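You operate a simulated robot arm through the tools that you are given. There is no shell and no other tool. Be economical: measure what you need, move in short steps, check, and stop when the job is done.

You run a simulated robot arm. Do the job below in one go: nothing can be reset, and whatever is moved stays where it is left.

## Task
Set the moulder going: gap 5, pressure 2, duster open, tray out.
Fine: press start last, once.

It is judged by the outcome, as a careful person would: the job done as asked, and still so three seconds after it is handed in. It fails if anything else is knocked over, pushed out of place, dropped, spilled or broken.

## Robot
A 6-joint arm with a two-finger parallel gripper, fixed in place. Base frame: the origin is at the foot of the arm, x ahead of it, y to its left, z up. Lengths are in mm, angles in rad, forces in N, time in s.
With the tool pointing down near the work surface it reaches from about 220 to 660 mm from the base axis. Its first joint turns from -1.152 to 1.152 rad. Payload 2.9 kg.
The tool frame sits at the grasp point between the pads (the TCP): z along the fingers, y along the line on which they close. The tips reach 30 mm beyond it. Largest opening 110 mm; finger width 20, thickness 10; the body of the gripper, 48 by 112 mm, starts 55 mm behind the TCP.
Orientation is told as [roll, pitch, yaw] about the base's x, y, z axes, in that order, counted from this pose: with the fingers straight down and closing along the base's y, the tool's x points along the base's -x, its y along +y and its z along -z.

## Interface
- The arm moves only by the tool nudge_tool. Its arguments are lists of equal length, an entry for each row: "fingers": the closure, from 0 (fully open) to 1 (shut); "dp": the shift along the tool's x, y, z in mm, a list of three; "rotation": the turn, a rotation vector about the tool's x, y, z in rad, a list of three. In form: {"fingers": [fingers, ...], "dp": [[tx, ty, tz], ...], "rotation": [[ax, ay, az], ...]}. A call has 1 to 8 rows; each row is the pose to reach, as a shift and turn from the pose commanded when the call began, along the tool's axes at that moment. Each row takes 0.2 s and may step no farther than 50 mm and 0.15 rad from the row before; otherwise, or with a gripper value out of range, the whole call is refused. A pose out of reach is approached as far as the arm can. The call stops where the force on the tool passes 80 N (or 10 N more than at its start, if that is more) or the arm is blocked; 0.2 s more then pass. Each finger travels about 108 mm/s and halts on what it meets, pressing with about 39 N; the grip force reading is that of the motor and also rises with nothing between the fingers. The clock runs only during rows and for 0.2 s after the last one: add rows that repeat a pose to give the fingers time. The reply holds the time, the measured pose of the TCP, the force on the tool along the base axes, the opening and the grip force, in the units named above and with some noise, with the torque about the TCP (base axes, N m) and any sound that the robot's microphone picked up.
- Cameras (640 x 400 px; columns grow to the right, rows downward): "scene" is fixed at [94, 444.7, 1409.7]; the picture's right is [-0.58, -0.81, 0.00], its down [-0.26, 0.19, -0.95] and it looks along [0.77, -0.55, -0.32] (base axes); focal length 214 px, centre (320, 200). "wrist" rides on the gripper at [73, 17, -103] in the tool frame; the picture's right is [-0.23, 0.97, 0.00], its down [-0.76, -0.18, -0.62] and it looks along [-0.61, -0.14, 0.78] (tool axes); focal length 222 px, centre (320, 200). There is no depth. A picture from a camera that has moved, and an enlarged one, comes with that camera's place and axes in the base frame and with its lens.
- get_image(camera): a new picture of that camera. It takes no simulated time.
- close_up(camera, box): a new picture of the part [left, top, right, bottom] of that camera's present view, enlarged. It takes no simulated time.
- close_job(): hands the job in; it is judged then, once.

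Work in short steps. Places have to be worked out from the pictures, the camera data and where the tool is seen: move nearer, look again, correct. Check each grasp and each placing, and mend what went wrong. You have 120 turns and 68 pictures in all, those below and enlarged ones among them. Open the gripper and draw the arm clear of the work before you hand the job in, unless the task says otherwise; then end with one line.

The tools are called after ">>>" as a command line: name --argument value ..., lists and objects as JSON in quotes. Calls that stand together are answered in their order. nudge_tool: Moves the arm, as the interface text tells. Its arguments: {"type":"object","properties":{"fingers":{"type":"array","items":{"type":"number"}},"dp":{"type":"array","items":{"type":"array","items":{"type":"number"}}},"rotation":{"type":"array","items":{"type":"array","items":{"type":"number"}}}},"required":["fingers","dp","rotation"]} The other tools are called the same way: get_image (camera) takes a picture; close_up (camera, box) takes an enlarged picture of a part of a camera's view; close_job () hands the job in.

At the start:

```text
time_s: 0.0
ee_pos: [259.6, 179.5, 1370.0]
orientation: [0.004, -0.001, 0.0]
contact_force: [0.1, -0.5, 0.1]
moment: [-0.03, -0.01, -0.03]
width: 110.0
gripper_force: 0.0
```

scene: 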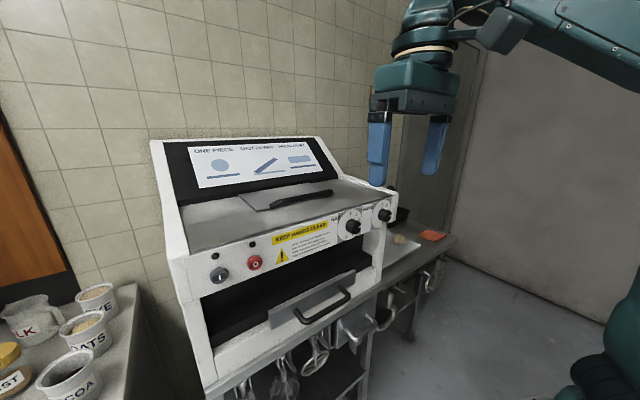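
wrist: 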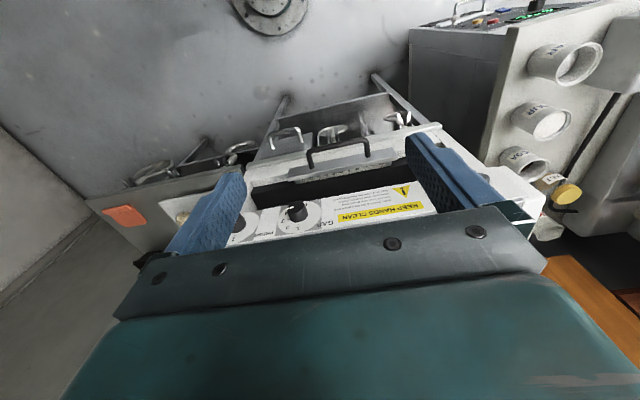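

I see a machine with a duster lid, dials, start/stop buttons and a tray. I'll enlarge the panel for details.

>>> close_up --camera "scene" --box '[190, 180, 430, 330]'

>>> close_up --camera "scene" --box '[320, 190, 416, 250]'

>>> close_up --camera "scene" --box '[180, 130, 350, 236]'

>>> close_up --camera "wrist" --box '[160, 80, 480, 280]'

```text
2.67 times, centred on (310, 255) of scene
camera zoom: at [94.0, 444.7, 1409.7], right [-0.58, -0.81, 0.0], down [-0.26, 0.19, -0.95], along [0.77, -0.55, -0.32], focal length 572 px, centre (347, 53)
```

zoom: 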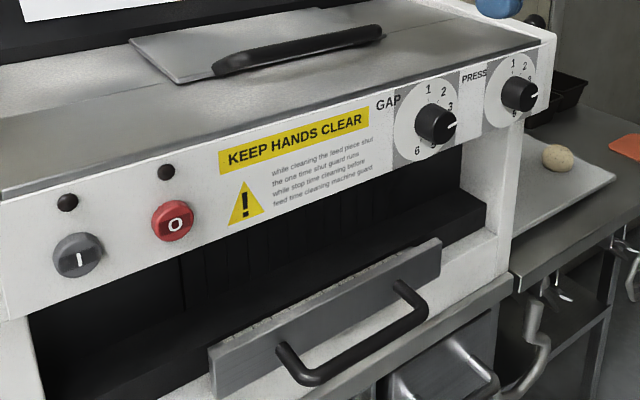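

```text
6.67 times, centred on (368, 220) of scene
camera zoom: at [94.0, 444.7, 1409.7], right [-0.58, -0.81, 0.0], down [-0.26, 0.19, -0.95], along [0.77, -0.55, -0.32], focal length 1430 px, centre (0, 67)
```

zoom: 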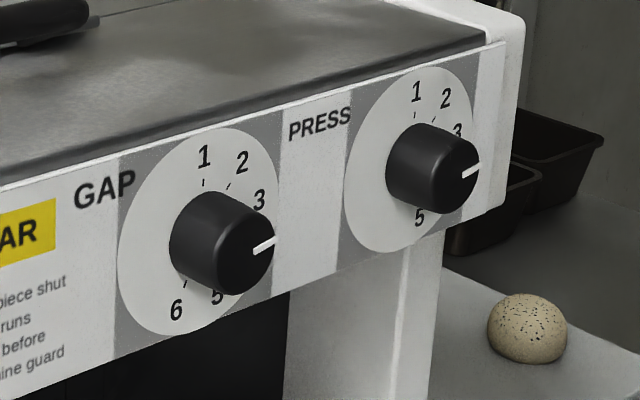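

```text
3.76 times, centred on (265, 183) of scene
camera zoom: at [94.0, 444.7, 1409.7], right [-0.58, -0.81, 0.0], down [-0.26, 0.19, -0.95], along [0.77, -0.55, -0.32], focal length 807 px, centre (527, 264)
```

zoom: 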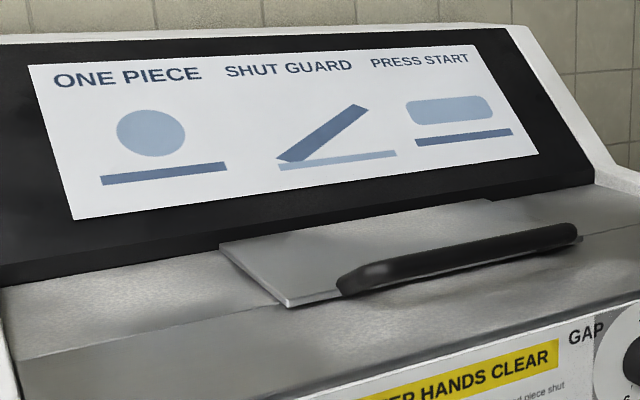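

```text
2.00 times, centred on (320, 180) of wrist
camera zoom: at [188.1, 197.5, 1472.2], right [0.23, 0.97, 0.0], down [0.76, -0.18, 0.62], along [0.61, -0.14, -0.78], focal length 444 px, centre (320, 240)
```

zoom: 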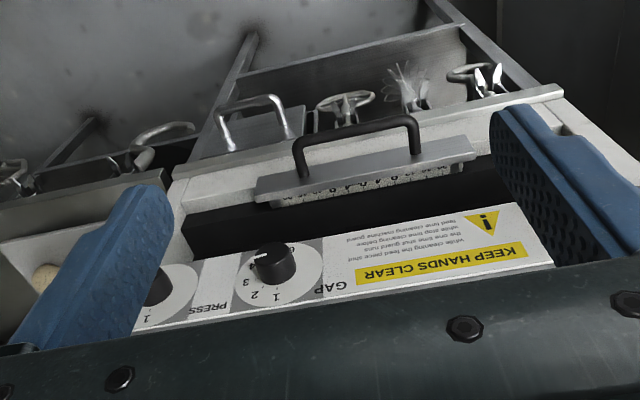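

Triangulating puts the gap knob near (440, 95, 1175), with the front face looking along -x. I'll tilt the tool forward gradually so I can look at the panel.

>>> nudge_tool --fingers '[0, 0, 0, 0, 0]' --dp '[[0, 0, 0], [0, 0, 0], [0, 0, 0], [0, 0, 0], [0, 0, 0]]' --rotation '[[0, -0.14, 0], [0, -0.28, 0], [0, -0.42, 0], [0, -0.56, 0], [0, -0.7, 0]]'

>>> get_image --camera "wrist"

>>> get_image --camera "scene"

```text
time_s: 1.2
ee_pos: [253.0, 198.2, 1441.2]
orientation: [0.009, -0.687, -0.001]
contact_force: [0.3, 0.6, 0.4]
moment: [-0.01, 0.03, 0.03]
width: 110.1
gripper_force: 0.0
out of reach, approached as far as the arm can: row 4, 5
```

```text
61 pictures are left
camera wrist: at [131.1, 214.6, 1474.7], right [0.17, 0.97, 0.15], down [0.19, -0.18, 0.96], along [0.97, -0.14, -0.22], focal length 222 px, centre (320, 200)
```

wrist: 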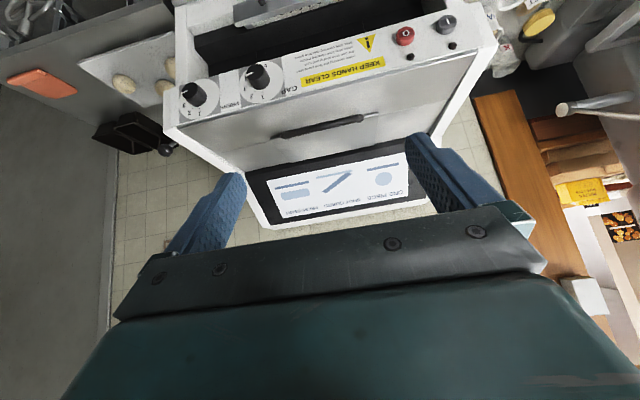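

```text
60 pictures are left
```

scene: 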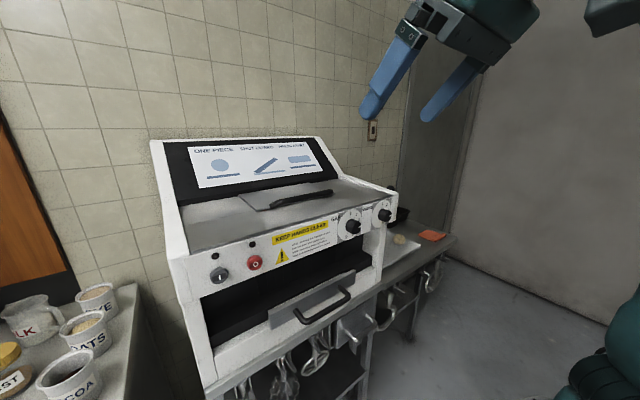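

The panel and the machine's right side are now in view. I'll enlarge those areas.

>>> close_up --camera "wrist" --box '[80, 40, 272, 160]'

>>> close_up --camera "wrist" --box '[220, 0, 520, 188]'

>>> close_up --camera "scene" --box '[370, 170, 466, 230]'

```text
3.33 times, centred on (176, 100) of wrist
camera zoom: at [131.1, 214.6, 1474.7], right [0.17, 0.97, 0.15], down [0.19, -0.18, 0.96], along [0.97, -0.14, -0.22], focal length 740 px, centre (800, 533)
```

zoom: 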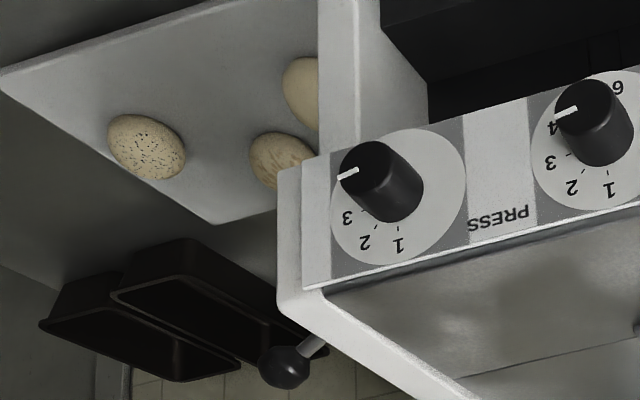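

```text
2.13 times, centred on (370, 94) of wrist
camera zoom: at [131.1, 214.6, 1474.7], right [0.17, 0.97, 0.15], down [0.19, -0.18, 0.96], along [0.97, -0.14, -0.22], focal length 473 px, centre (214, 426)
```

zoom: 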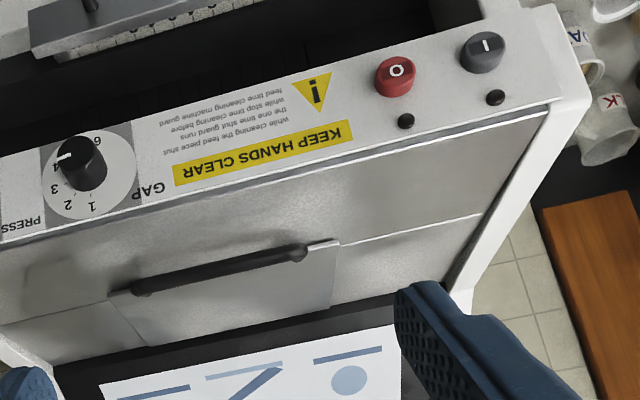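

```text
6.67 times, centred on (418, 200) of scene
camera zoom: at [94.0, 444.6, 1409.7], right [-0.58, -0.81, 0.0], down [-0.26, 0.19, -0.95], along [0.77, -0.55, -0.32], focal length 1430 px, centre (-333, 200)
```

zoom: 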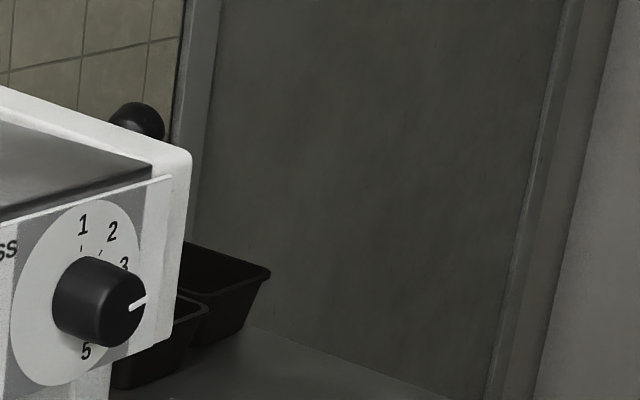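

There's a ball-ended lever on the machine's right side, which may be the duster. I'll move the tool to the right to look at that side.

>>> nudge_tool --fingers '[0, 0, 0, 0, 0, 0, 0, 0]' --dp '[[0, -40, 10], [0, -85, 20], [0, -130, 30], [0, -175, 40], [0, -220, 50], [0, -265, 60], [0, -310, 60], [0, -355, 60]]' --rotation '[[0, 0, 0], [0, 0, 0], [0, 0, 0], [0, 0, 0], [0, 0, 0], [0, 0, 0], [0, 0, 0], [0, 0, 0]]'

>>> get_image --camera "wrist"

```text
time_s: 3.0
ee_pos: [294.7, -156.4, 1388.0]
orientation: [0.002, -0.704, 0.001]
contact_force: [0.3, -0.2, 0.1]
moment: [0.06, -0.02, 0.0]
width: 109.8
gripper_force: 0.1
out of reach, approached as far as the arm can: row 1, 2, 3, 4, 8
```

```text
56 pictures are left
camera wrist: at [172.2, -138.7, 1419.0], right [0.17, 0.97, 0.15], down [0.18, -0.18, 0.97], along [0.97, -0.14, -0.2], focal length 222 px, centre (320, 200)
```

wrist: 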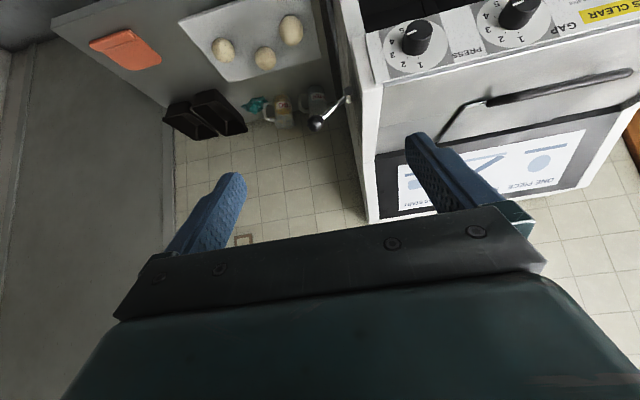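

The lever comes out of the right side. I'll enlarge it and look for markings.

>>> close_up --camera "wrist" --box '[230, 60, 390, 160]'

>>> close_up --camera "wrist" --box '[360, 0, 600, 150]'

```text
4.00 times, centred on (310, 110) of wrist
camera zoom: at [172.2, -138.7, 1419.0], right [0.17, 0.97, 0.15], down [0.18, -0.18, 0.97], along [0.97, -0.14, -0.2], focal length 888 px, centre (360, 560)
```

zoom: 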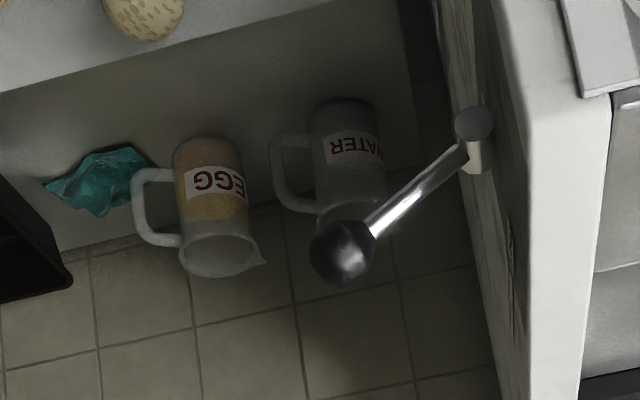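

```text
2.67 times, centred on (480, 75) of wrist
camera zoom: at [172.2, -138.7, 1419.0], right [0.17, 0.97, 0.15], down [0.18, -0.18, 0.97], along [0.97, -0.14, -0.2], focal length 592 px, centre (-107, 533)
```

zoom: 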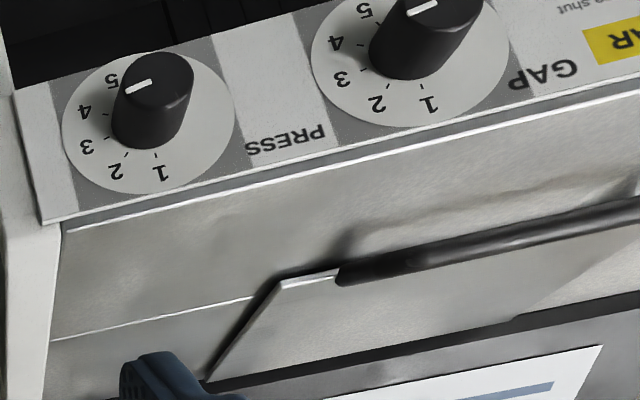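

Ball is around (542,-179,1203), with its pivot on the right side face. I'll yaw the tool left while moving further right to see that face.

>>> nudge_tool --fingers '[0, 0, 0, 0, 0, 0, 0]' --dp '[[0, -15, 10], [0, -30, 20], [0, -45, 30], [0, -60, 40], [0, -75, 50], [0, -90, 60], [0, -105, 70]]' --rotation '[[-0.091, 0, -0.107], [-0.182, 0, -0.214], [-0.272, 0, -0.32], [-0.363, 0, -0.427], [-0.454, 0, -0.534], [-0.545, 0, -0.641], [-0.636, 0, -0.748]]'

>>> get_image --camera "wrist"

```text
time_s: 4.6
ee_pos: [346.4, -186.3, 1180.5]
orientation: [-0.02, -0.693, 0.982]
contact_force: [-1.1, 0.5, -0.5]
moment: [0.02, -0.05, 0.0]
width: 110.2
gripper_force: 0.0
out of reach, approached as far as the arm can: row 1, 2, 3, 4, 5, 6, 7
```

```text
53 pictures are left
camera wrist: at [264.0, -277.1, 1212.7], right [-0.71, 0.7, 0.13], down [0.24, 0.06, 0.97], along [0.67, 0.72, -0.21], focal length 222 px, centre (320, 200)
```

wrist: 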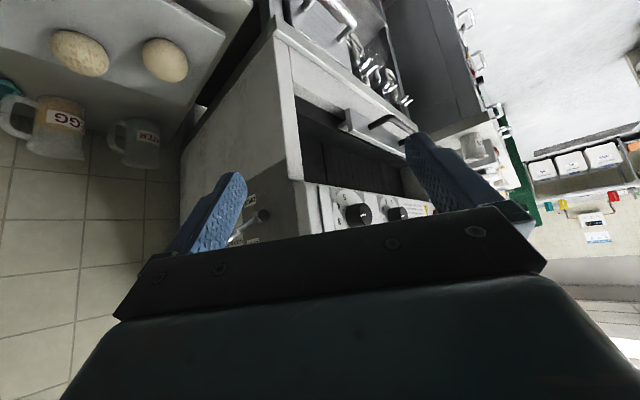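

The position dropped more than I asked, because the pose was out of reach, but nothing was touched. I'll zoom in on the lever area.

>>> close_up --camera "wrist" --box '[170, 150, 330, 250]'

>>> get_image --camera "scene"

```text
4.00 times, centred on (250, 200) of wrist
camera zoom: at [264.0, -277.1, 1212.7], right [-0.71, 0.7, 0.13], down [0.24, 0.06, 0.97], along [0.67, 0.72, -0.21], focal length 888 px, centre (600, 200)
```

zoom: 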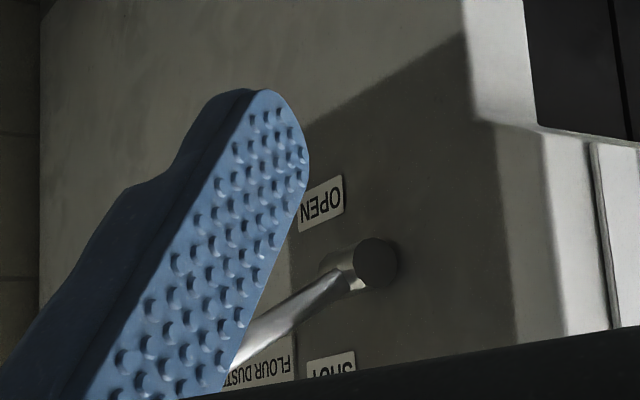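

```text
51 pictures are left
```

scene: 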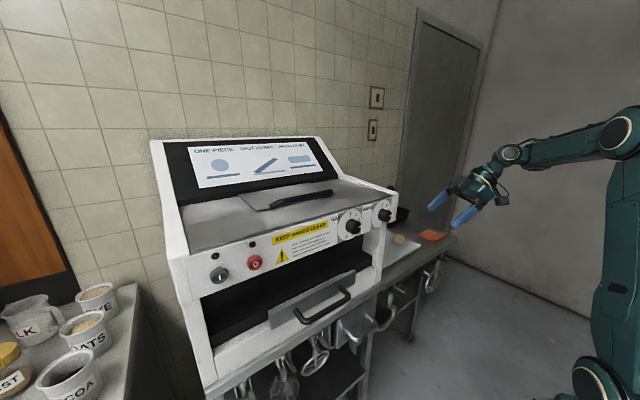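

Labels read: SHUT (up), OPEN (down) on "FLOUR DUSTER". The lever pivots about an x-axis boss and is now up, so it needs pushing down. I'll bring the tool vertical, raise it and close the fingers.

>>> nudge_tool --fingers '[0.3, 0.6, 1, 1, 1]' --dp '[[-13, 0, -15], [-26, 0, -30], [-39, 0, -45], [-52, 0, -60], [-63, 0, -77]]' --rotation '[[0, 0.14, 0], [0, 0.28, 0], [0, 0.42, 0], [0, 0.56, 0], [0, 0.693, 0]]'

```text
time_s: 5.8
ee_pos: [361.7, -188.7, 1248.3]
orientation: [-0.032, -0.004, 1.096]
contact_force: [1.6, -3.5, 0.3]
moment: [0.24, 0.15, -0.03]
width: 0.0
gripper_force: 37.8
out of reach, approached as far as the arm can: row 1, 2, 3, 4, 5
```

Tool is vertical with about 1.1 rad of yaw. I'll take the yaw out and straighten up.

>>> nudge_tool --fingers '[1, 1, 1, 1, 1, 1, 1, 1]' --dp '[[0, 0, -5], [0, 0, -10], [0, 0, -15], [0, 0, -20], [0, 0, -25], [0, 0, -30], [0, 0, -35], [0, 0, -40]]' --rotation '[[0, 0, 0.137], [0, 0, 0.274], [0, 0, 0.411], [0, 0, 0.548], [0, 0, 0.685], [0, 0, 0.822], [0, 0, 0.959], [0, 0, 1.096]]'

>>> get_image --camera "wrist"

```text
time_s: 7.6
ee_pos: [364.0, -197.4, 1288.3]
orientation: [0.013, 0.0, -0.116]
contact_force: [1.0, -0.2, 0.5]
moment: [-0.02, 0.0, -0.01]
width: 0.0
gripper_force: 37.5
out of reach, approached as far as the arm can: row 1
```

```text
50 pictures are left
camera wrist: at [293.7, -173.0, 1391.2], right [0.34, 0.94, 0.01], down [0.73, -0.27, 0.62], along [0.59, -0.2, -0.78], focal length 222 px, centre (320, 200)
```

wrist: 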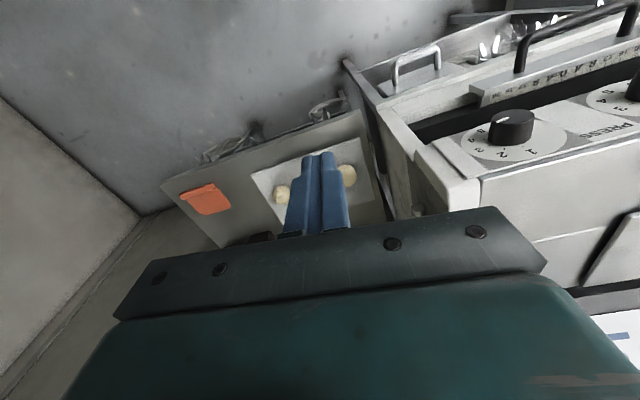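

I'll move above the ball, roughly (542,-181), with the tips at about z=1260 and the residual yaw removed.

>>> nudge_tool --fingers '[1, 1, 1, 1, 1]' --dp '[[-35, 7, 0], [-70, 14, 0], [-105, 21, 0], [-140, 28, 0], [-175, 34.5, 0]]' --rotation '[[0, 0, -0.03], [0, 0, -0.06], [0, 0, -0.09], [0, 0, -0.116], [0, 0, -0.116]]'

>>> get_image --camera "wrist"

>>> close_up --camera "scene" --box '[352, 150, 448, 210]'

```text
time_s: 8.6
ee_pos: [493.4, -188.5, 1285.4]
orientation: [0.002, -0.03, -0.006]
contact_force: [15.4, -7.7, -23.8]
moment: [0.27, 0.09, 0.1]
width: 0.0
gripper_force: 37.7
out of reach, approached as far as the arm can: row 4
stopped in row 4: the force on the tool passed its limit (the readings are from after the stop); the commanded pose is now the measured one
```

```text
49 pictures are left
camera wrist: at [418.5, -170.7, 1385.5], right [0.23, 0.97, 0.01], down [0.74, -0.18, 0.65], along [0.63, -0.14, -0.76], focal length 222 px, centre (320, 200)
```

wrist: 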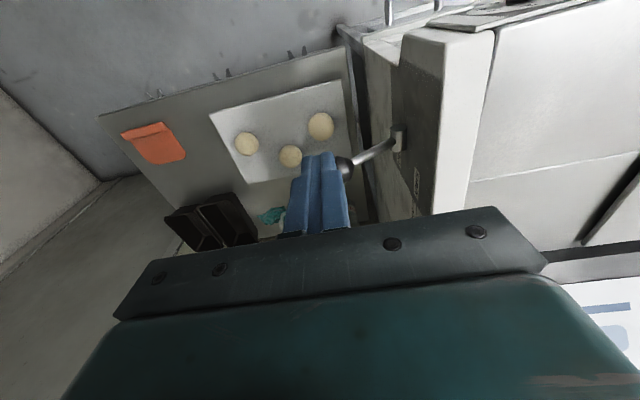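

```text
6.67 times, centred on (400, 180) of scene
camera zoom: at [94.1, 444.7, 1409.7], right [-0.58, -0.81, 0.0], down [-0.26, 0.19, -0.95], along [0.77, -0.55, -0.32], focal length 1430 px, centre (-213, 333)
```

zoom: 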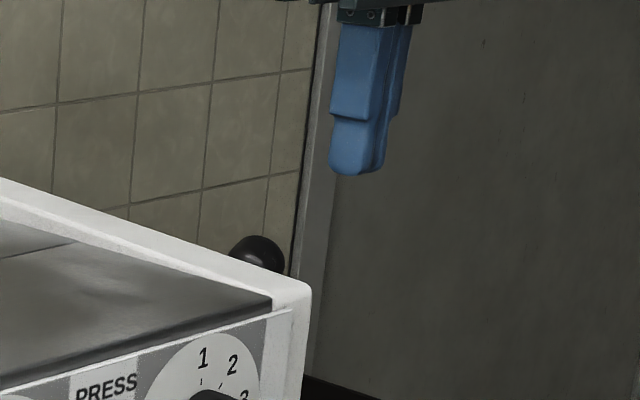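

The stop looks like a reach limit, as there's no contact in the picture. The refined ball position is about (536,-172,1208). I'll tilt forward a little for reach and go gently.

>>> nudge_tool --fingers '[1, 1, 1, 1, 1]' --dp '[[0, 3, 0], [-4, 7, 5], [-14, 12, 8], [-25, 15, 10], [-34, 15, 12]]' --rotation '[[0, -0.1, 0], [0, -0.2, 0], [0, -0.3, 0], [0, -0.35, 0], [0, -0.35, 0]]'

>>> get_image --camera "wrist"

>>> close_up --camera "scene" --box '[352, 150, 448, 210]'

```text
time_s: 9.8
ee_pos: [527.2, -172.0, 1272.7]
orientation: [0.004, -0.375, -0.007]
contact_force: [0.1, -0.2, -0.6]
moment: [0.01, -0.02, -0.02]
width: 0.0
gripper_force: 38.0
```

```text
47 pictures are left
camera wrist: at [422.6, -155.6, 1342.3], right [0.22, 0.97, 0.09], down [0.48, -0.18, 0.86], along [0.85, -0.14, -0.51], focal length 222 px, centre (320, 200)
```

wrist: 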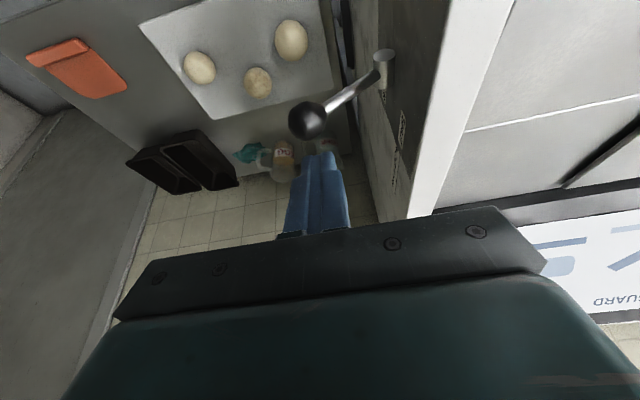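

```text
6.67 times, centred on (400, 180) of scene
camera zoom: at [94.0, 444.7, 1409.7], right [-0.58, -0.81, 0.0], down [-0.26, 0.19, -0.95], along [0.77, -0.55, -0.32], focal length 1430 px, centre (-213, 333)
```

zoom: 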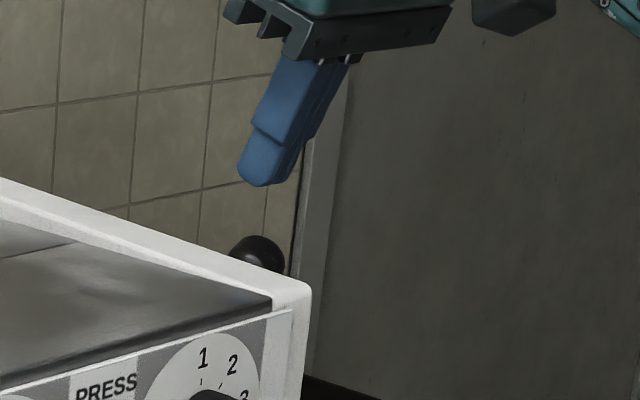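

The tip is at about (538,-172,1245), just above the ball. I'll push straight down about 100 mm, shifting slightly outward along the ball's arc.

>>> nudge_tool --fingers '[1, 1, 1, 1, 1, 1]' --dp '[[6.5, -7, 16.5], [12, -10, 30], [18.5, -14, 46.5], [24, -16, 60], [29, -17, 74], [35, -17, 88]]' --rotation '[[0, 0, 0], [0, 0, 0], [0, 0, 0], [0, 0, 0], [0, 0, 0], [0, 0, 0]]'

>>> get_image --camera "wrist"

```text
time_s: 11.2
ee_pos: [562.3, -204.6, 1212.6]
orientation: [0.004, -0.372, -0.006]
contact_force: [0.8, 0.6, -1.0]
moment: [-0.02, 0.0, 0.02]
width: 0.0
gripper_force: 37.8
out of reach, approached as far as the arm can: row 2, 3, 4, 5, 6
```

```text
45 pictures are left
camera wrist: at [457.3, -187.2, 1281.8], right [0.22, 0.97, 0.09], down [0.48, -0.18, 0.86], along [0.85, -0.14, -0.51], focal length 222 px, centre (320, 200)
```

wrist: 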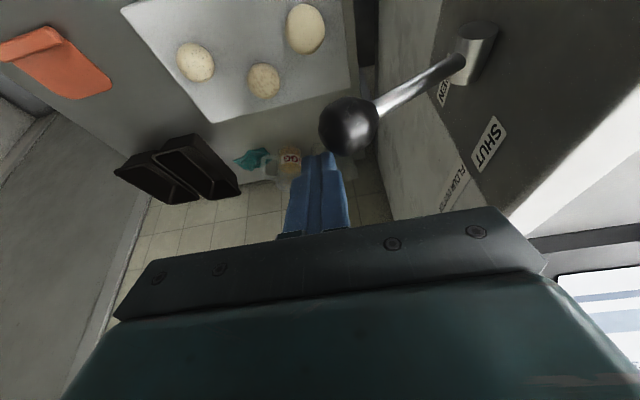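

The arm drifted past the ball because that tilted pose is unreachable low down. It touched nothing. I'll rise, come back over the ball with less tilt and check before pressing.

>>> nudge_tool --fingers '[1, 1, 1, 1, 1, 1]' --dp '[[-11, 0, -28], [-22, 5, -56], [-4, 14, -58], [10, 20, -59], [15.5, 20, -58.8], [15.5, 20, -58.8]]' --rotation '[[0, 0, 0], [0, 0, 0], [0, 0.08, 0], [0, 0.14, 0], [0, 0.17, 0], [0, 0.17, 0]]'

```text
time_s: 12.6
ee_pos: [525.2, -183.8, 1261.0]
orientation: [0.003, -0.205, -0.007]
contact_force: [-0.5, 0.1, 0.5]
moment: [-0.02, 0.0, 0.0]
width: 0.0
gripper_force: 38.0
```

Good, the tip is over the ball. Now I'll straighten the tool while pressing down about 70 mm.

>>> nudge_tool --fingers '[1, 1, 1, 1, 1]' --dp '[[-2.1, -2, 9.6], [-3, -4, 20], [0.5, -6, 36.7], [4, -6, 53.3], [7.6, -6, 70.9]]' --rotation '[[0, 0.1, 0], [0, 0.2, 0], [0, 0.2, 0], [0, 0.2, 0], [0, 0.2, 0]]'

>>> get_image --camera "wrist"

```text
time_s: 13.8
ee_pos: [534.9, -190.9, 1188.6]
orientation: [0.003, -0.003, -0.006]
contact_force: [-0.3, 0.1, 0.0]
moment: [0.02, -0.04, 0.03]
width: 0.0
gripper_force: 37.8
```

```text
44 pictures are left
camera wrist: at [461.4, -173.3, 1291.8], right [0.23, 0.97, 0.0], down [0.76, -0.18, 0.62], along [0.61, -0.14, -0.78], focal length 222 px, centre (320, 200)
```

wrist: 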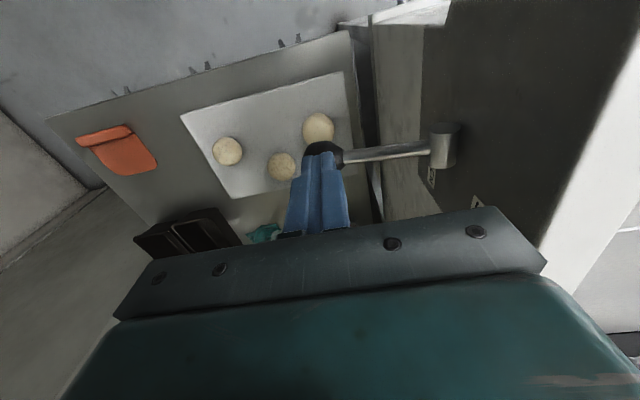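

The lever is following. Keep going down another 50 mm.

>>> nudge_tool --fingers '[1, 1, 1, 1]' --dp '[[0, 2, 14], [0, 5, 28], [0, 8, 40], [0, 10, 50]]' --rotation '[[0, 0, 0], [0, 0, 0], [0, 0, 0], [0, 0, 0]]'

>>> get_image --camera "wrist"

```text
time_s: 14.7
ee_pos: [534.7, -185.9, 1163.2]
orientation: [-0.007, -0.04, -0.005]
contact_force: [0.4, -0.8, 7.5]
moment: [0.0, -0.06, 0.0]
width: 0.0
gripper_force: 38.0
out of reach, approached as far as the arm can: row 3
stopped in row 4: the force on the tool passed its limit (the readings are from after the stop); the commanded pose is now the measured one
```

```text
43 pictures are left
camera wrist: at [458.3, -166.8, 1262.7], right [0.23, 0.97, 0.0], down [0.74, -0.18, 0.65], along [0.64, -0.15, -0.76], focal length 222 px, centre (320, 200)
```

wrist: 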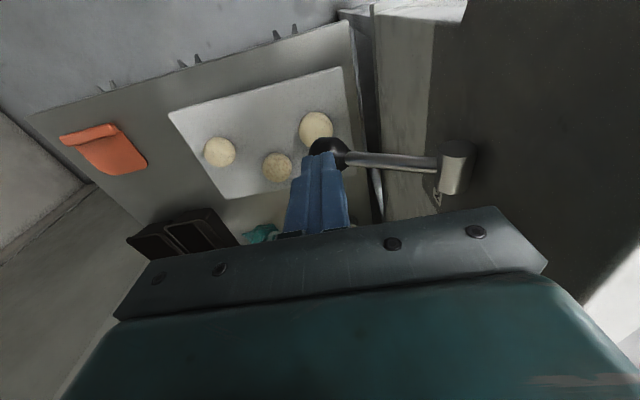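

The push stopped on force at tip z≈1133, which could be the lever's lower stop. I'll rise and check.

>>> nudge_tool --fingers '[1, 1, 1, 1, 1]' --dp '[[0, -10, -20], [10, -20, -50], [40, -30, -80], [80, -40, -90], [110, -50, -90]]' --rotation '[[0, 0, 0], [0, 0, 0], [0, 0, 0], [0, 0, 0], [0, 0, 0]]'

>>> get_image --camera "wrist"

```text
time_s: 15.9
ee_pos: [422.0, -233.0, 1248.1]
orientation: [-0.007, -0.038, -0.004]
contact_force: [-0.6, -0.4, -0.7]
moment: [0.01, -0.03, 0.0]
width: 0.3
gripper_force: 37.6
```

```text
42 pictures are left
camera wrist: at [345.0, -215.8, 1347.7], right [0.23, 0.97, 0.0], down [0.74, -0.18, 0.65], along [0.63, -0.15, -0.76], focal length 222 px, centre (320, 200)
```

wrist: 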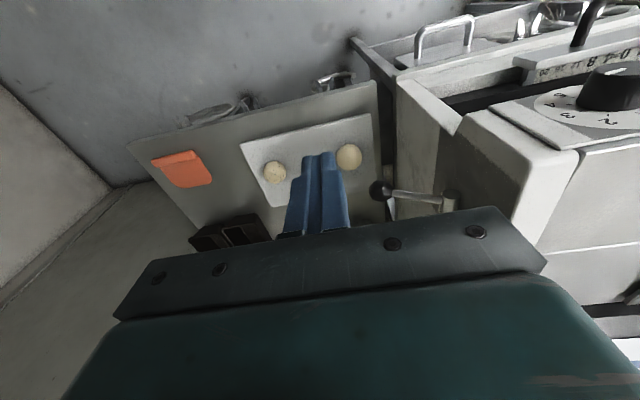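

>>> close_up --camera "wrist" --box '[350, 160, 478, 240]'

```text
5.00 times, centred on (414, 200) of wrist
camera zoom: at [345.0, -215.8, 1347.7], right [0.23, 0.97, 0.0], down [0.74, -0.18, 0.65], along [0.63, -0.15, -0.76], focal length 1111 px, centre (-150, 200)
```

zoom: 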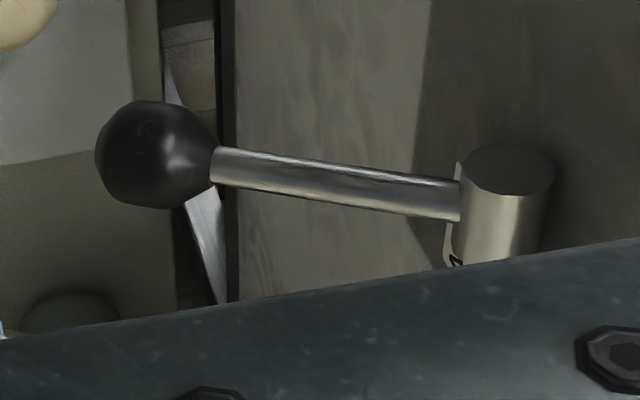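

The lever is below horizontal, at about -25°. I'll press once more at the same spot to confirm it's at its stop.

>>> nudge_tool --fingers '[1, 1, 1, 1, 1, 1, 1, 1]' --dp '[[-40, 20, 10], [-80, 40, 25], [-110, 49, 50], [-111, 51, 75], [-111, 51, 85], [-110, 52, 92], [-110, 52, 98], [-110, 52, 104]]' --rotation '[[0, 0.03, 0], [0, 0.038, 0], [0, 0.038, 0], [0, 0.038, 0], [0, 0.038, 0], [0, 0.038, 0], [0, 0.038, 0], [0, 0.038, 0]]'

```text
time_s: 17.7
ee_pos: [534.4, -183.6, 1164.6]
orientation: [-0.02, -0.027, -0.007]
contact_force: [-5.8, -4.3, 75.2]
moment: [0.12, -0.16, -0.5]
width: 0.2
gripper_force: 37.3
```

There's a solid 75 N stop at the same height, so the lever is fully at OPEN. I'll retreat and move in front of the dials, fingers opening as I go.

>>> nudge_tool --fingers '[1, 1, 1, 1, 1, 1, 1, 1]' --dp '[[0, -10, -30], [20, -20, -70], [60, -20, -100], [100, 0, -110], [140, 40, -120], [170, 80, -120], [190, 125, -120], [200, 170, -120]]' --rotation '[[0, 0, 0], [0, 0, 0], [0, 0, 0], [0, 0, 0], [0, 0, 0], [0, 0, 0], [0, 0, 0], [0, 0, 0]]'

>>> nudge_tool --fingers '[0.5, 0, 0]' --dp '[[10, 20, 10], [20, 30, 10], [30, 35, 10]]' --rotation '[[0, 0, 0], [0, 0, 0], [0, 0, 0]]'

>>> get_image --camera "wrist"

```text
refused: row 5 steps farther than a row can; nothing moved
```

```text
time_s: 18.0
ee_pos: [531.7, -191.0, 1165.3]
orientation: [-0.024, -0.045, -0.037]
contact_force: [7.9, -38.9, 12.1]
moment: [-0.81, -0.32, -0.5]
width: 35.4
gripper_force: 0.0
stopped in row 1: the force on the tool passed its limit (the readings are from after the stop); the commanded pose is now the measured one
```

```text
40 pictures are left
camera wrist: at [456.2, -167.5, 1264.1], right [0.26, 0.96, -0.01], down [0.73, -0.19, 0.66], along [0.64, -0.18, -0.75], focal length 222 px, centre (320, 200)
```

wrist: 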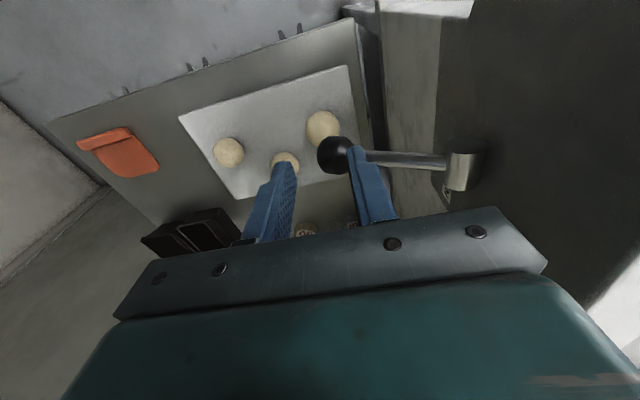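

The first call was refused, so the second ran too early and the fingers opened by the ball. It stopped on force. I'll lift straight up to free it.

>>> nudge_tool --fingers '[0.68, 0.68, 0.68, 0.68]' --dp '[[0, 0, -10], [0, 0, -35], [10, 0, -70], [30, 0, -90]]' --rotation '[[0, 0, 0], [0, 0, 0], [0, 0, 0], [0, 0, 0]]'

>>> get_image --camera "wrist"

```text
time_s: 19.0
ee_pos: [500.5, -180.0, 1251.3]
orientation: [-0.02, -0.039, -0.018]
contact_force: [-1.0, 0.2, -0.2]
moment: [-0.01, 0.02, 0.01]
width: 35.1
gripper_force: 0.1
```

```text
39 pictures are left
camera wrist: at [423.9, -158.9, 1349.7], right [0.25, 0.97, -0.01], down [0.73, -0.18, 0.66], along [0.63, -0.17, -0.75], focal length 222 px, centre (320, 200)
```

wrist: 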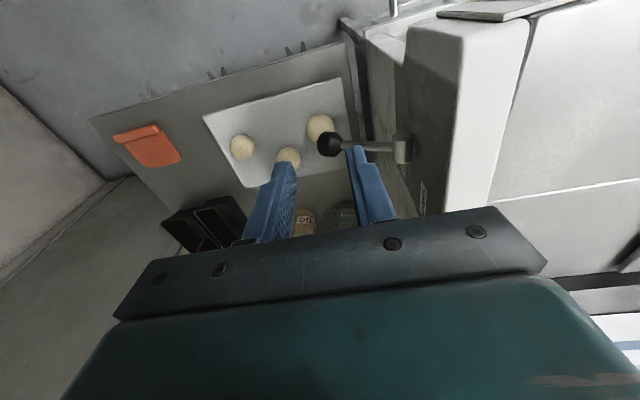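

Free, and the lever is still down. Now I'll move back and across to face the dials.

>>> nudge_tool --fingers '[0.68, 0.68, 0.5, 0.3, 0.1, 0, 0, 0]' --dp '[[45, 0, -5], [90, 0, -10], [125, 30, -20], [150, 65, -20], [165, 105, -20], [175, 145, -20], [180, 185, -20], [180, 220, -20]]' --rotation '[[0, 0.02, 0], [0, 0.039, 0], [0, 0.039, 0], [0, 0.039, 0], [0, 0.039, 0], [0, 0.039, 0], [0, 0.039, 0], [0, 0.039, 0]]'

>>> get_image --camera "wrist"

```text
time_s: 20.8
ee_pos: [322.3, 44.4, 1259.6]
orientation: [-0.02, 0.0, -0.02]
contact_force: [0.0, 0.0, 1.1]
moment: [-0.01, -0.03, -0.02]
width: 110.0
gripper_force: 0.1
```

```text
38 pictures are left
camera wrist: at [251.3, 64.7, 1360.7], right [0.25, 0.97, -0.02], down [0.76, -0.18, 0.63], along [0.6, -0.17, -0.78], focal length 222 px, centre (320, 200)
```

wrist: 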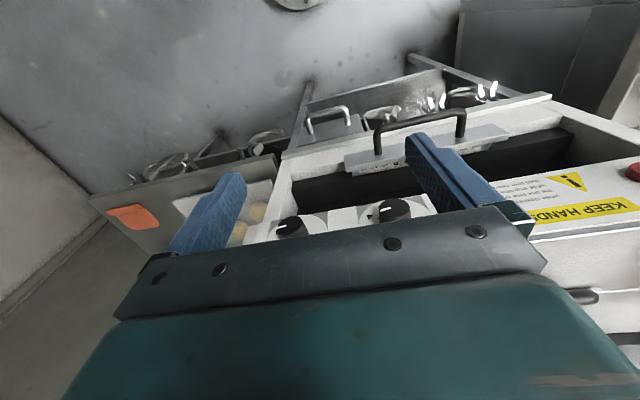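

>>> close_up --camera "wrist" --box '[240, 150, 448, 280]'

>>> close_up --camera "scene" --box '[320, 190, 416, 250]'

```text
3.08 times, centred on (344, 215) of wrist
camera zoom: at [251.3, 64.7, 1360.7], right [0.25, 0.97, -0.02], down [0.76, -0.18, 0.63], along [0.6, -0.17, -0.78], focal length 684 px, centre (246, 154)
```

zoom: 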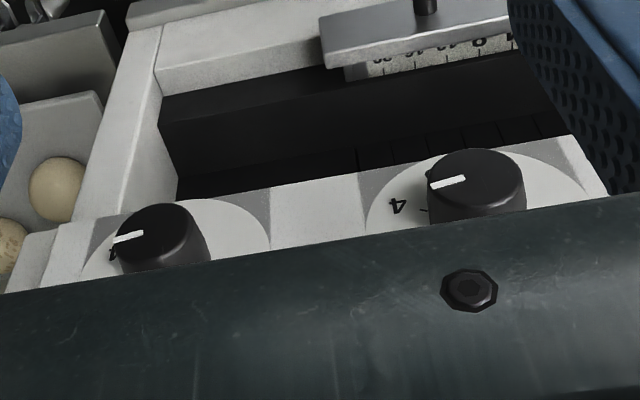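

```text
6.67 times, centred on (368, 220) of scene
camera zoom: at [94.0, 444.7, 1409.7], right [-0.58, -0.81, 0.0], down [-0.26, 0.19, -0.95], along [0.77, -0.55, -0.32], focal length 1430 px, centre (0, 67)
```

zoom: 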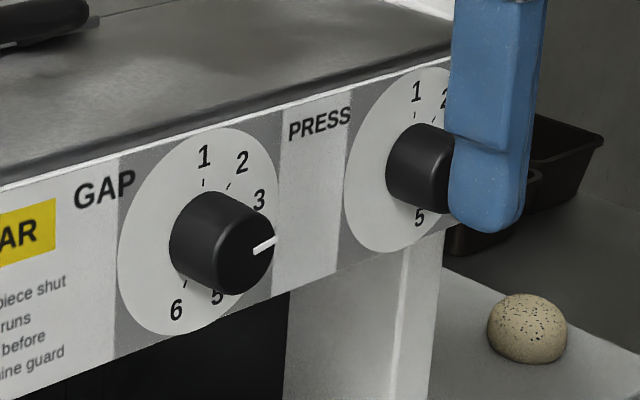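

Triangulated: GAP knob axis is at y≈101 and PRESS at y≈-19, both at z≈1179. The panel is at x≈448 and the knob fronts at x≈423, about 34 mm across. Numerals are 40° apart with 1 at the top, and both pointers are at about 80°, i.e. 3. I'll test a slightly forward-tilted pose above the GAP knob.

>>> nudge_tool --fingers '[0.36, 0.36, 0.36, 0.36]' --dp '[[-27, 15, 0], [-55, 30, 0], [-82, 45, 0], [-105, 59, 0]]' --rotation '[[0, -0.08, 0], [-0.02, -0.16, -0.02], [-0.02, -0.24, -0.02], [-0.02, -0.3, -0.02]]'

```text
time_s: 21.8
ee_pos: [451.1, 106.5, 1302.5]
orientation: [-0.005, -0.296, 0.002]
contact_force: [-0.1, 0.6, -0.3]
moment: [-0.02, 0.03, -0.03]
width: 70.1
gripper_force: 0.1
out of reach, approached as far as the arm can: row 1, 2, 3, 4
```

Forward tilt isn't reachable here, so I'll work with the tool vertical. I'll roll it about the knob axis with the finger edges on the front ~11 mm of the knob. First I'll straighten up near (425,130,1275).

>>> nudge_tool --fingers '[0.42, 0.42, 0.42, 0.42]' --dp '[[10, 8, 0], [20, 16, 8], [28, 24, 14], [32.8, 24, 18.2]]' --rotation '[[0, 0.1, 0], [0, 0.2, 0], [0, 0.296, 0], [0, 0.296, 0]]'

```text
time_s: 22.8
ee_pos: [424.8, 131.3, 1273.7]
orientation: [-0.004, -0.002, 0.002]
contact_force: [-0.4, 0.0, 0.8]
moment: [0.03, -0.02, 0.0]
width: 64.1
gripper_force: 0.0
```

Vertical reached precisely. Now I'll roll −0.35 rad (tool x +0.35) at the pre-grasp and look.

>>> nudge_tool --fingers '[0.42, 0.42, 0.42]' --dp '[[0, 0, 5], [0, 0, 10], [0, -1, 15]]' --rotation '[[0.12, 0, 0], [0.24, 0, 0], [0.35, 0, 0]]'

>>> get_image --camera "wrist"

>>> get_image --camera "scene"

```text
time_s: 23.6
ee_pos: [424.6, 129.6, 1259.0]
orientation: [-0.356, -0.006, 0.003]
contact_force: [-0.5, -0.2, -1.0]
moment: [0.0, 0.0, 0.0]
width: 63.9
gripper_force: 0.1
```

```text
35 pictures are left
camera wrist: at [352.1, 181.0, 1348.3], right [0.23, 0.91, -0.34], down [0.76, 0.05, 0.65], along [0.61, -0.4, -0.68], focal length 222 px, centre (320, 200)
```

wrist: 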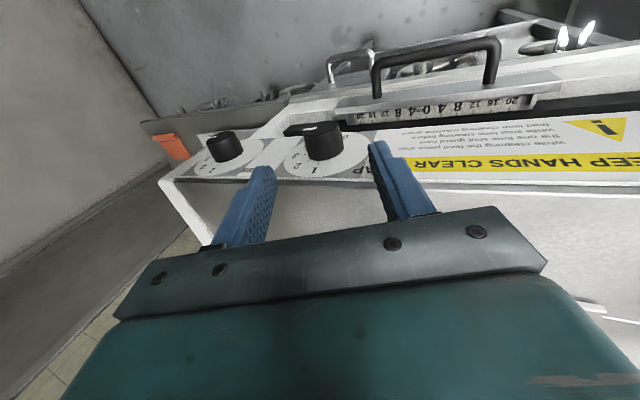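

```text
34 pictures are left
```

scene: 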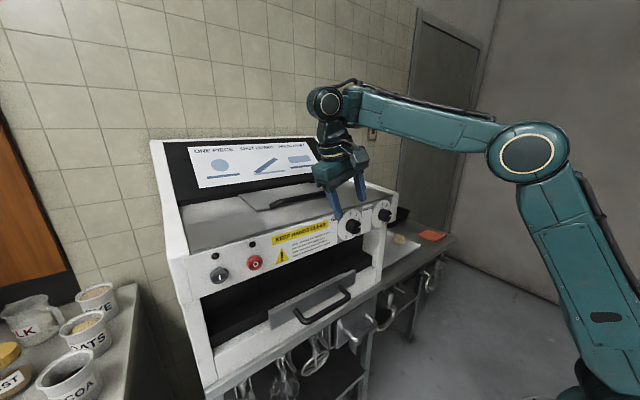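

>>> close_up --camera "wrist" --box '[190, 100, 398, 230]'

```text
3.08 times, centred on (294, 165) of wrist
camera zoom: at [352.1, 181.0, 1348.3], right [0.23, 0.91, -0.34], down [0.76, 0.05, 0.65], along [0.61, -0.4, -0.68], focal length 684 px, centre (400, 308)
```

zoom: 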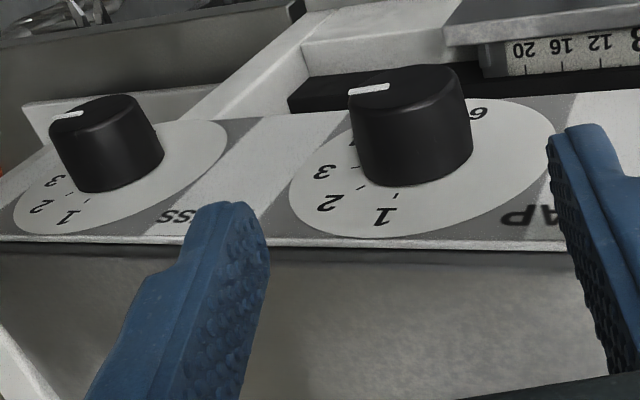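

Knob front centre is confirmed at about (422,102,1179). I'll descend along the tool axis to straddle it, still open.

>>> nudge_tool --fingers '[0.42, 0.42, 0.42, 0.42]' --dp '[[0, 1, 20], [0, 2, 40], [0, 2, 58], [-0.5, 2, 69.5]]' --rotation '[[0, 0, 0], [0, 0, 0], [0, 0, 0], [0, 0, 0]]'

>>> get_image --camera "wrist"

>>> close_up --camera "scene" --box '[272, 160, 432, 260]'

```text
time_s: 24.6
ee_pos: [427.1, 108.5, 1194.7]
orientation: [-0.356, -0.001, -0.002]
contact_force: [0.6, -0.1, 0.5]
moment: [0.01, -0.03, 0.01]
width: 63.8
gripper_force: 0.2
out of reach, approached as far as the arm can: row 4
```

```text
32 pictures are left
camera wrist: at [354.6, 160.8, 1285.7], right [0.23, 0.91, -0.34], down [0.76, 0.05, 0.65], along [0.61, -0.4, -0.68], focal length 222 px, centre (320, 200)
```

wrist: 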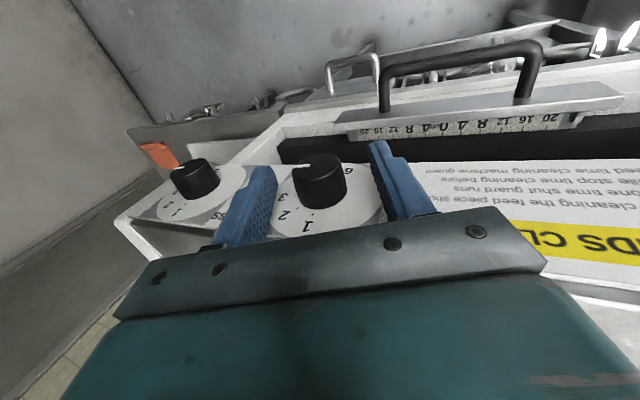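

```text
4.00 times, centred on (352, 210) of scene
camera zoom: at [94.0, 444.7, 1409.7], right [-0.58, -0.81, 0.0], down [-0.26, 0.19, -0.95], along [0.77, -0.55, -0.32], focal length 858 px, centre (192, 160)
```

zoom: 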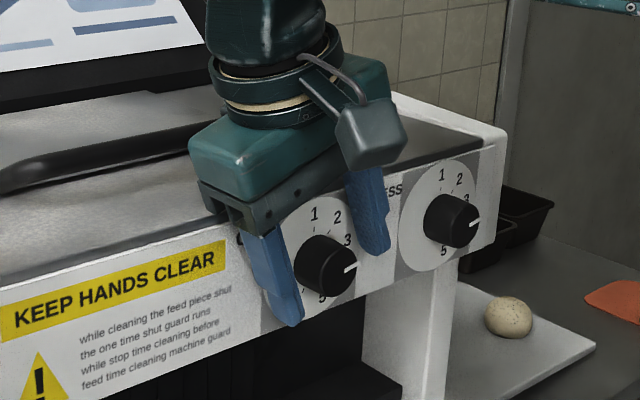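

The knob sits between the fingers. Now I'll close on it.

>>> nudge_tool --fingers '[0.7, 1, 1]' --dp '[[0, 0, 0], [0, 0, 0], [0, 0, 0]]' --rotation '[[0, 0, 0], [0, 0, 0], [0, 0, 0]]'

```text
time_s: 25.4
ee_pos: [426.4, 107.2, 1197.1]
orientation: [-0.357, 0.0, -0.001]
contact_force: [-1.7, -18.3, 2.4]
moment: [-0.35, 0.01, -0.25]
width: 32.1
gripper_force: 45.0
```

Gripped at 32 mm. I'll roll +0.70 rad about the knob axis, roughly 19 mm past the TCP.

>>> nudge_tool --fingers '[1, 1, 1, 1, 1, 1, 1]' --dp '[[0, -2.3, 0.1], [0, -4.5, 0.5], [0, -6.7, 1.2], [0, -8.8, 2.1], [0, -10.7, 3.3], [0, -12.2, 4.5], [0, -12.2, 4.5]]' --rotation '[[-0.12, 0, 0], [-0.24, 0, 0], [-0.36, 0, 0], [-0.48, 0, 0], [-0.6, 0, 0], [-0.7, 0, 0], [-0.7, 0, 0]]'

>>> close_up --camera "scene" --box '[288, 170, 416, 250]'

```text
time_s: 27.0
ee_pos: [426.5, 91.3, 1198.4]
orientation: [0.344, -0.006, 0.0]
contact_force: [1.5, -32.3, 22.0]
moment: [-0.44, -0.39, -0.4]
width: 32.2
gripper_force: 44.8
out of reach, approached as far as the arm can: row 1, 2, 3, 4
```

```text
5.00 times, centred on (352, 210) of scene
camera zoom: at [93.8, 443.5, 1410.1], right [-0.58, -0.81, 0.0], down [-0.26, 0.19, -0.95], along [0.77, -0.55, -0.32], focal length 1072 px, centre (160, 150)
```

zoom: 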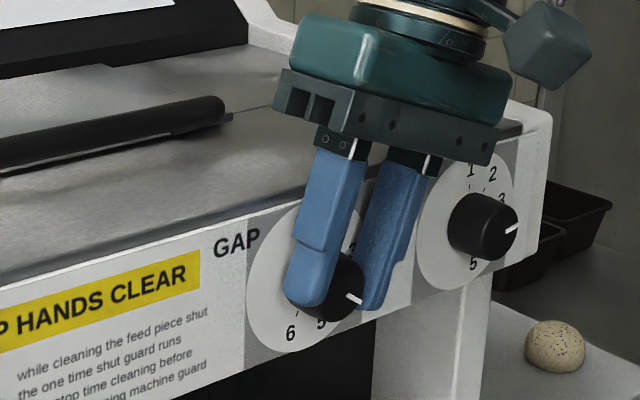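

The knob turned: its pointer is now near 4 (~120°). I'll open, roll back around the knob and regrip for the second half.

>>> nudge_tool --fingers '[0.42, 0.42, 0.42, 0.42, 0.42, 0.42, 0.42, 0.42]' --dp '[[0, 0, 0], [0, 0, 0], [0, 2.3, 0.1], [0, 4.5, 0.5], [0, 6.7, 1.2], [0, 8.8, 2.1], [0, 10.7, 3.3], [0, 12.2, 4.5]]' --rotation '[[0, 0, 0], [0, 0, 0], [0.12, 0, 0], [0.24, 0, 0], [0.36, 0, 0], [0.48, 0, 0], [0.6, 0, 0], [0.7, 0, 0]]'

>>> close_up --camera "scene" --box '[320, 190, 416, 250]'

```text
time_s: 28.4
ee_pos: [423.3, 115.4, 1195.9]
orientation: [-0.004, 0.033, 0.249]
contact_force: [-20.7, -21.8, 9.3]
moment: [-0.68, -0.28, -1.26]
width: 71.7
gripper_force: 7.8
out of reach, approached as far as the arm can: row 6
stopped in row 6: the force on the tool passed its limit (the readings are from after the stop); the commanded pose is now the measured one
```

```text
6.67 times, centred on (368, 220) of scene
camera zoom: at [93.2, 443.9, 1410.1], right [-0.58, -0.81, 0.0], down [-0.26, 0.19, -0.95], along [0.77, -0.55, -0.32], focal length 1430 px, centre (0, 67)
```

zoom: 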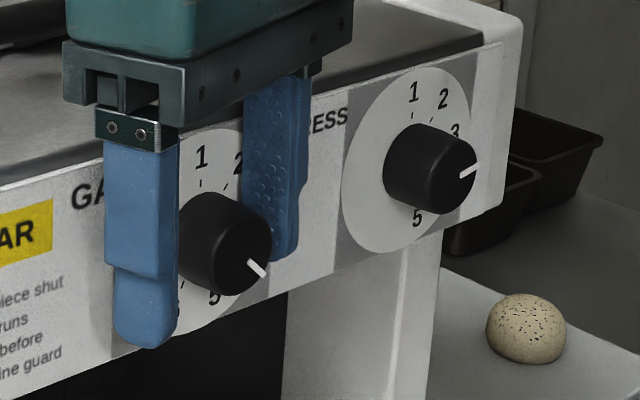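

The roll-back went off course: yaw is 0.25 and a finger pressed on the knob. I'll back straight out along the tool axis and re-pose above.

>>> nudge_tool --fingers '[0.3, 0.3, 0.3, 0.3, 0.3]' --dp '[[0, 0, -5], [3, 0, -25], [5, 0, -50], [5, 0, -70], [5, 0, -70]]' --rotation '[[0, 0, 0], [0, 0, 0], [0, 0, 0], [0, 0, 0.12], [0, 0, 0.249]]'

```text
time_s: 29.6
ee_pos: [423.2, 118.5, 1266.0]
orientation: [-0.01, 0.024, 0.011]
contact_force: [0.9, -0.2, 0.4]
moment: [0.0, -0.01, 0.01]
width: 77.0
gripper_force: 0.0
```

Clear. The scene view puts the pointer at about 133°, so about 27° remains to 5. I'll re-approach with roll 0, centred on y=101, and descend to straddle.

>>> nudge_tool --fingers '[0.42, 0.42, 0.42, 0.42, 0.42]' --dp '[[-2, -10, 0], [-3, -17.5, 5], [-3, -17.5, 30], [-3, -17.5, 55], [-3, -17.5, 69]]' --rotation '[[-0.01, -0.024, 0.01], [-0.01, -0.024, 0.01], [-0.01, -0.024, 0.01], [-0.01, -0.024, 0.01], [-0.01, -0.024, 0.01]]'

>>> close_up --camera "wrist" --box '[200, 100, 420, 238]'

```text
time_s: 30.8
ee_pos: [424.1, 100.6, 1195.8]
orientation: [0.002, 0.0, 0.001]
contact_force: [-0.2, 0.3, -1.2]
moment: [0.03, 0.0, 0.03]
width: 63.7
gripper_force: 0.0
```

```text
2.90 times, centred on (310, 169) of wrist
camera zoom: at [351.1, 117.4, 1298.7], right [0.23, 0.97, 0.0], down [0.76, -0.18, 0.62], along [0.61, -0.14, -0.78], focal length 644 px, centre (349, 290)
```

zoom: 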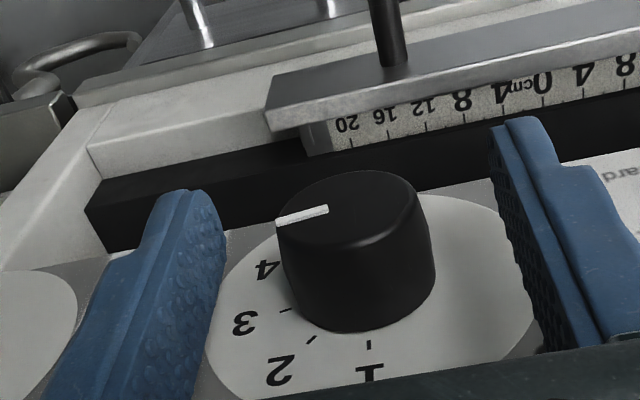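

This view suggests the pointer differs from the last scene reading. I'll check the scene again.

>>> close_up --camera "scene" --box '[320, 190, 416, 250]'

```text
6.67 times, centred on (368, 220) of scene
camera zoom: at [94.0, 444.7, 1409.7], right [-0.58, -0.81, 0.0], down [-0.26, 0.19, -0.95], along [0.77, -0.55, -0.32], focal length 1430 px, centre (0, 67)
```

zoom: 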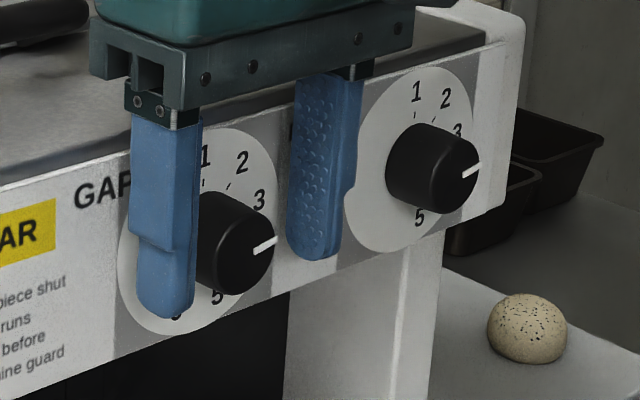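

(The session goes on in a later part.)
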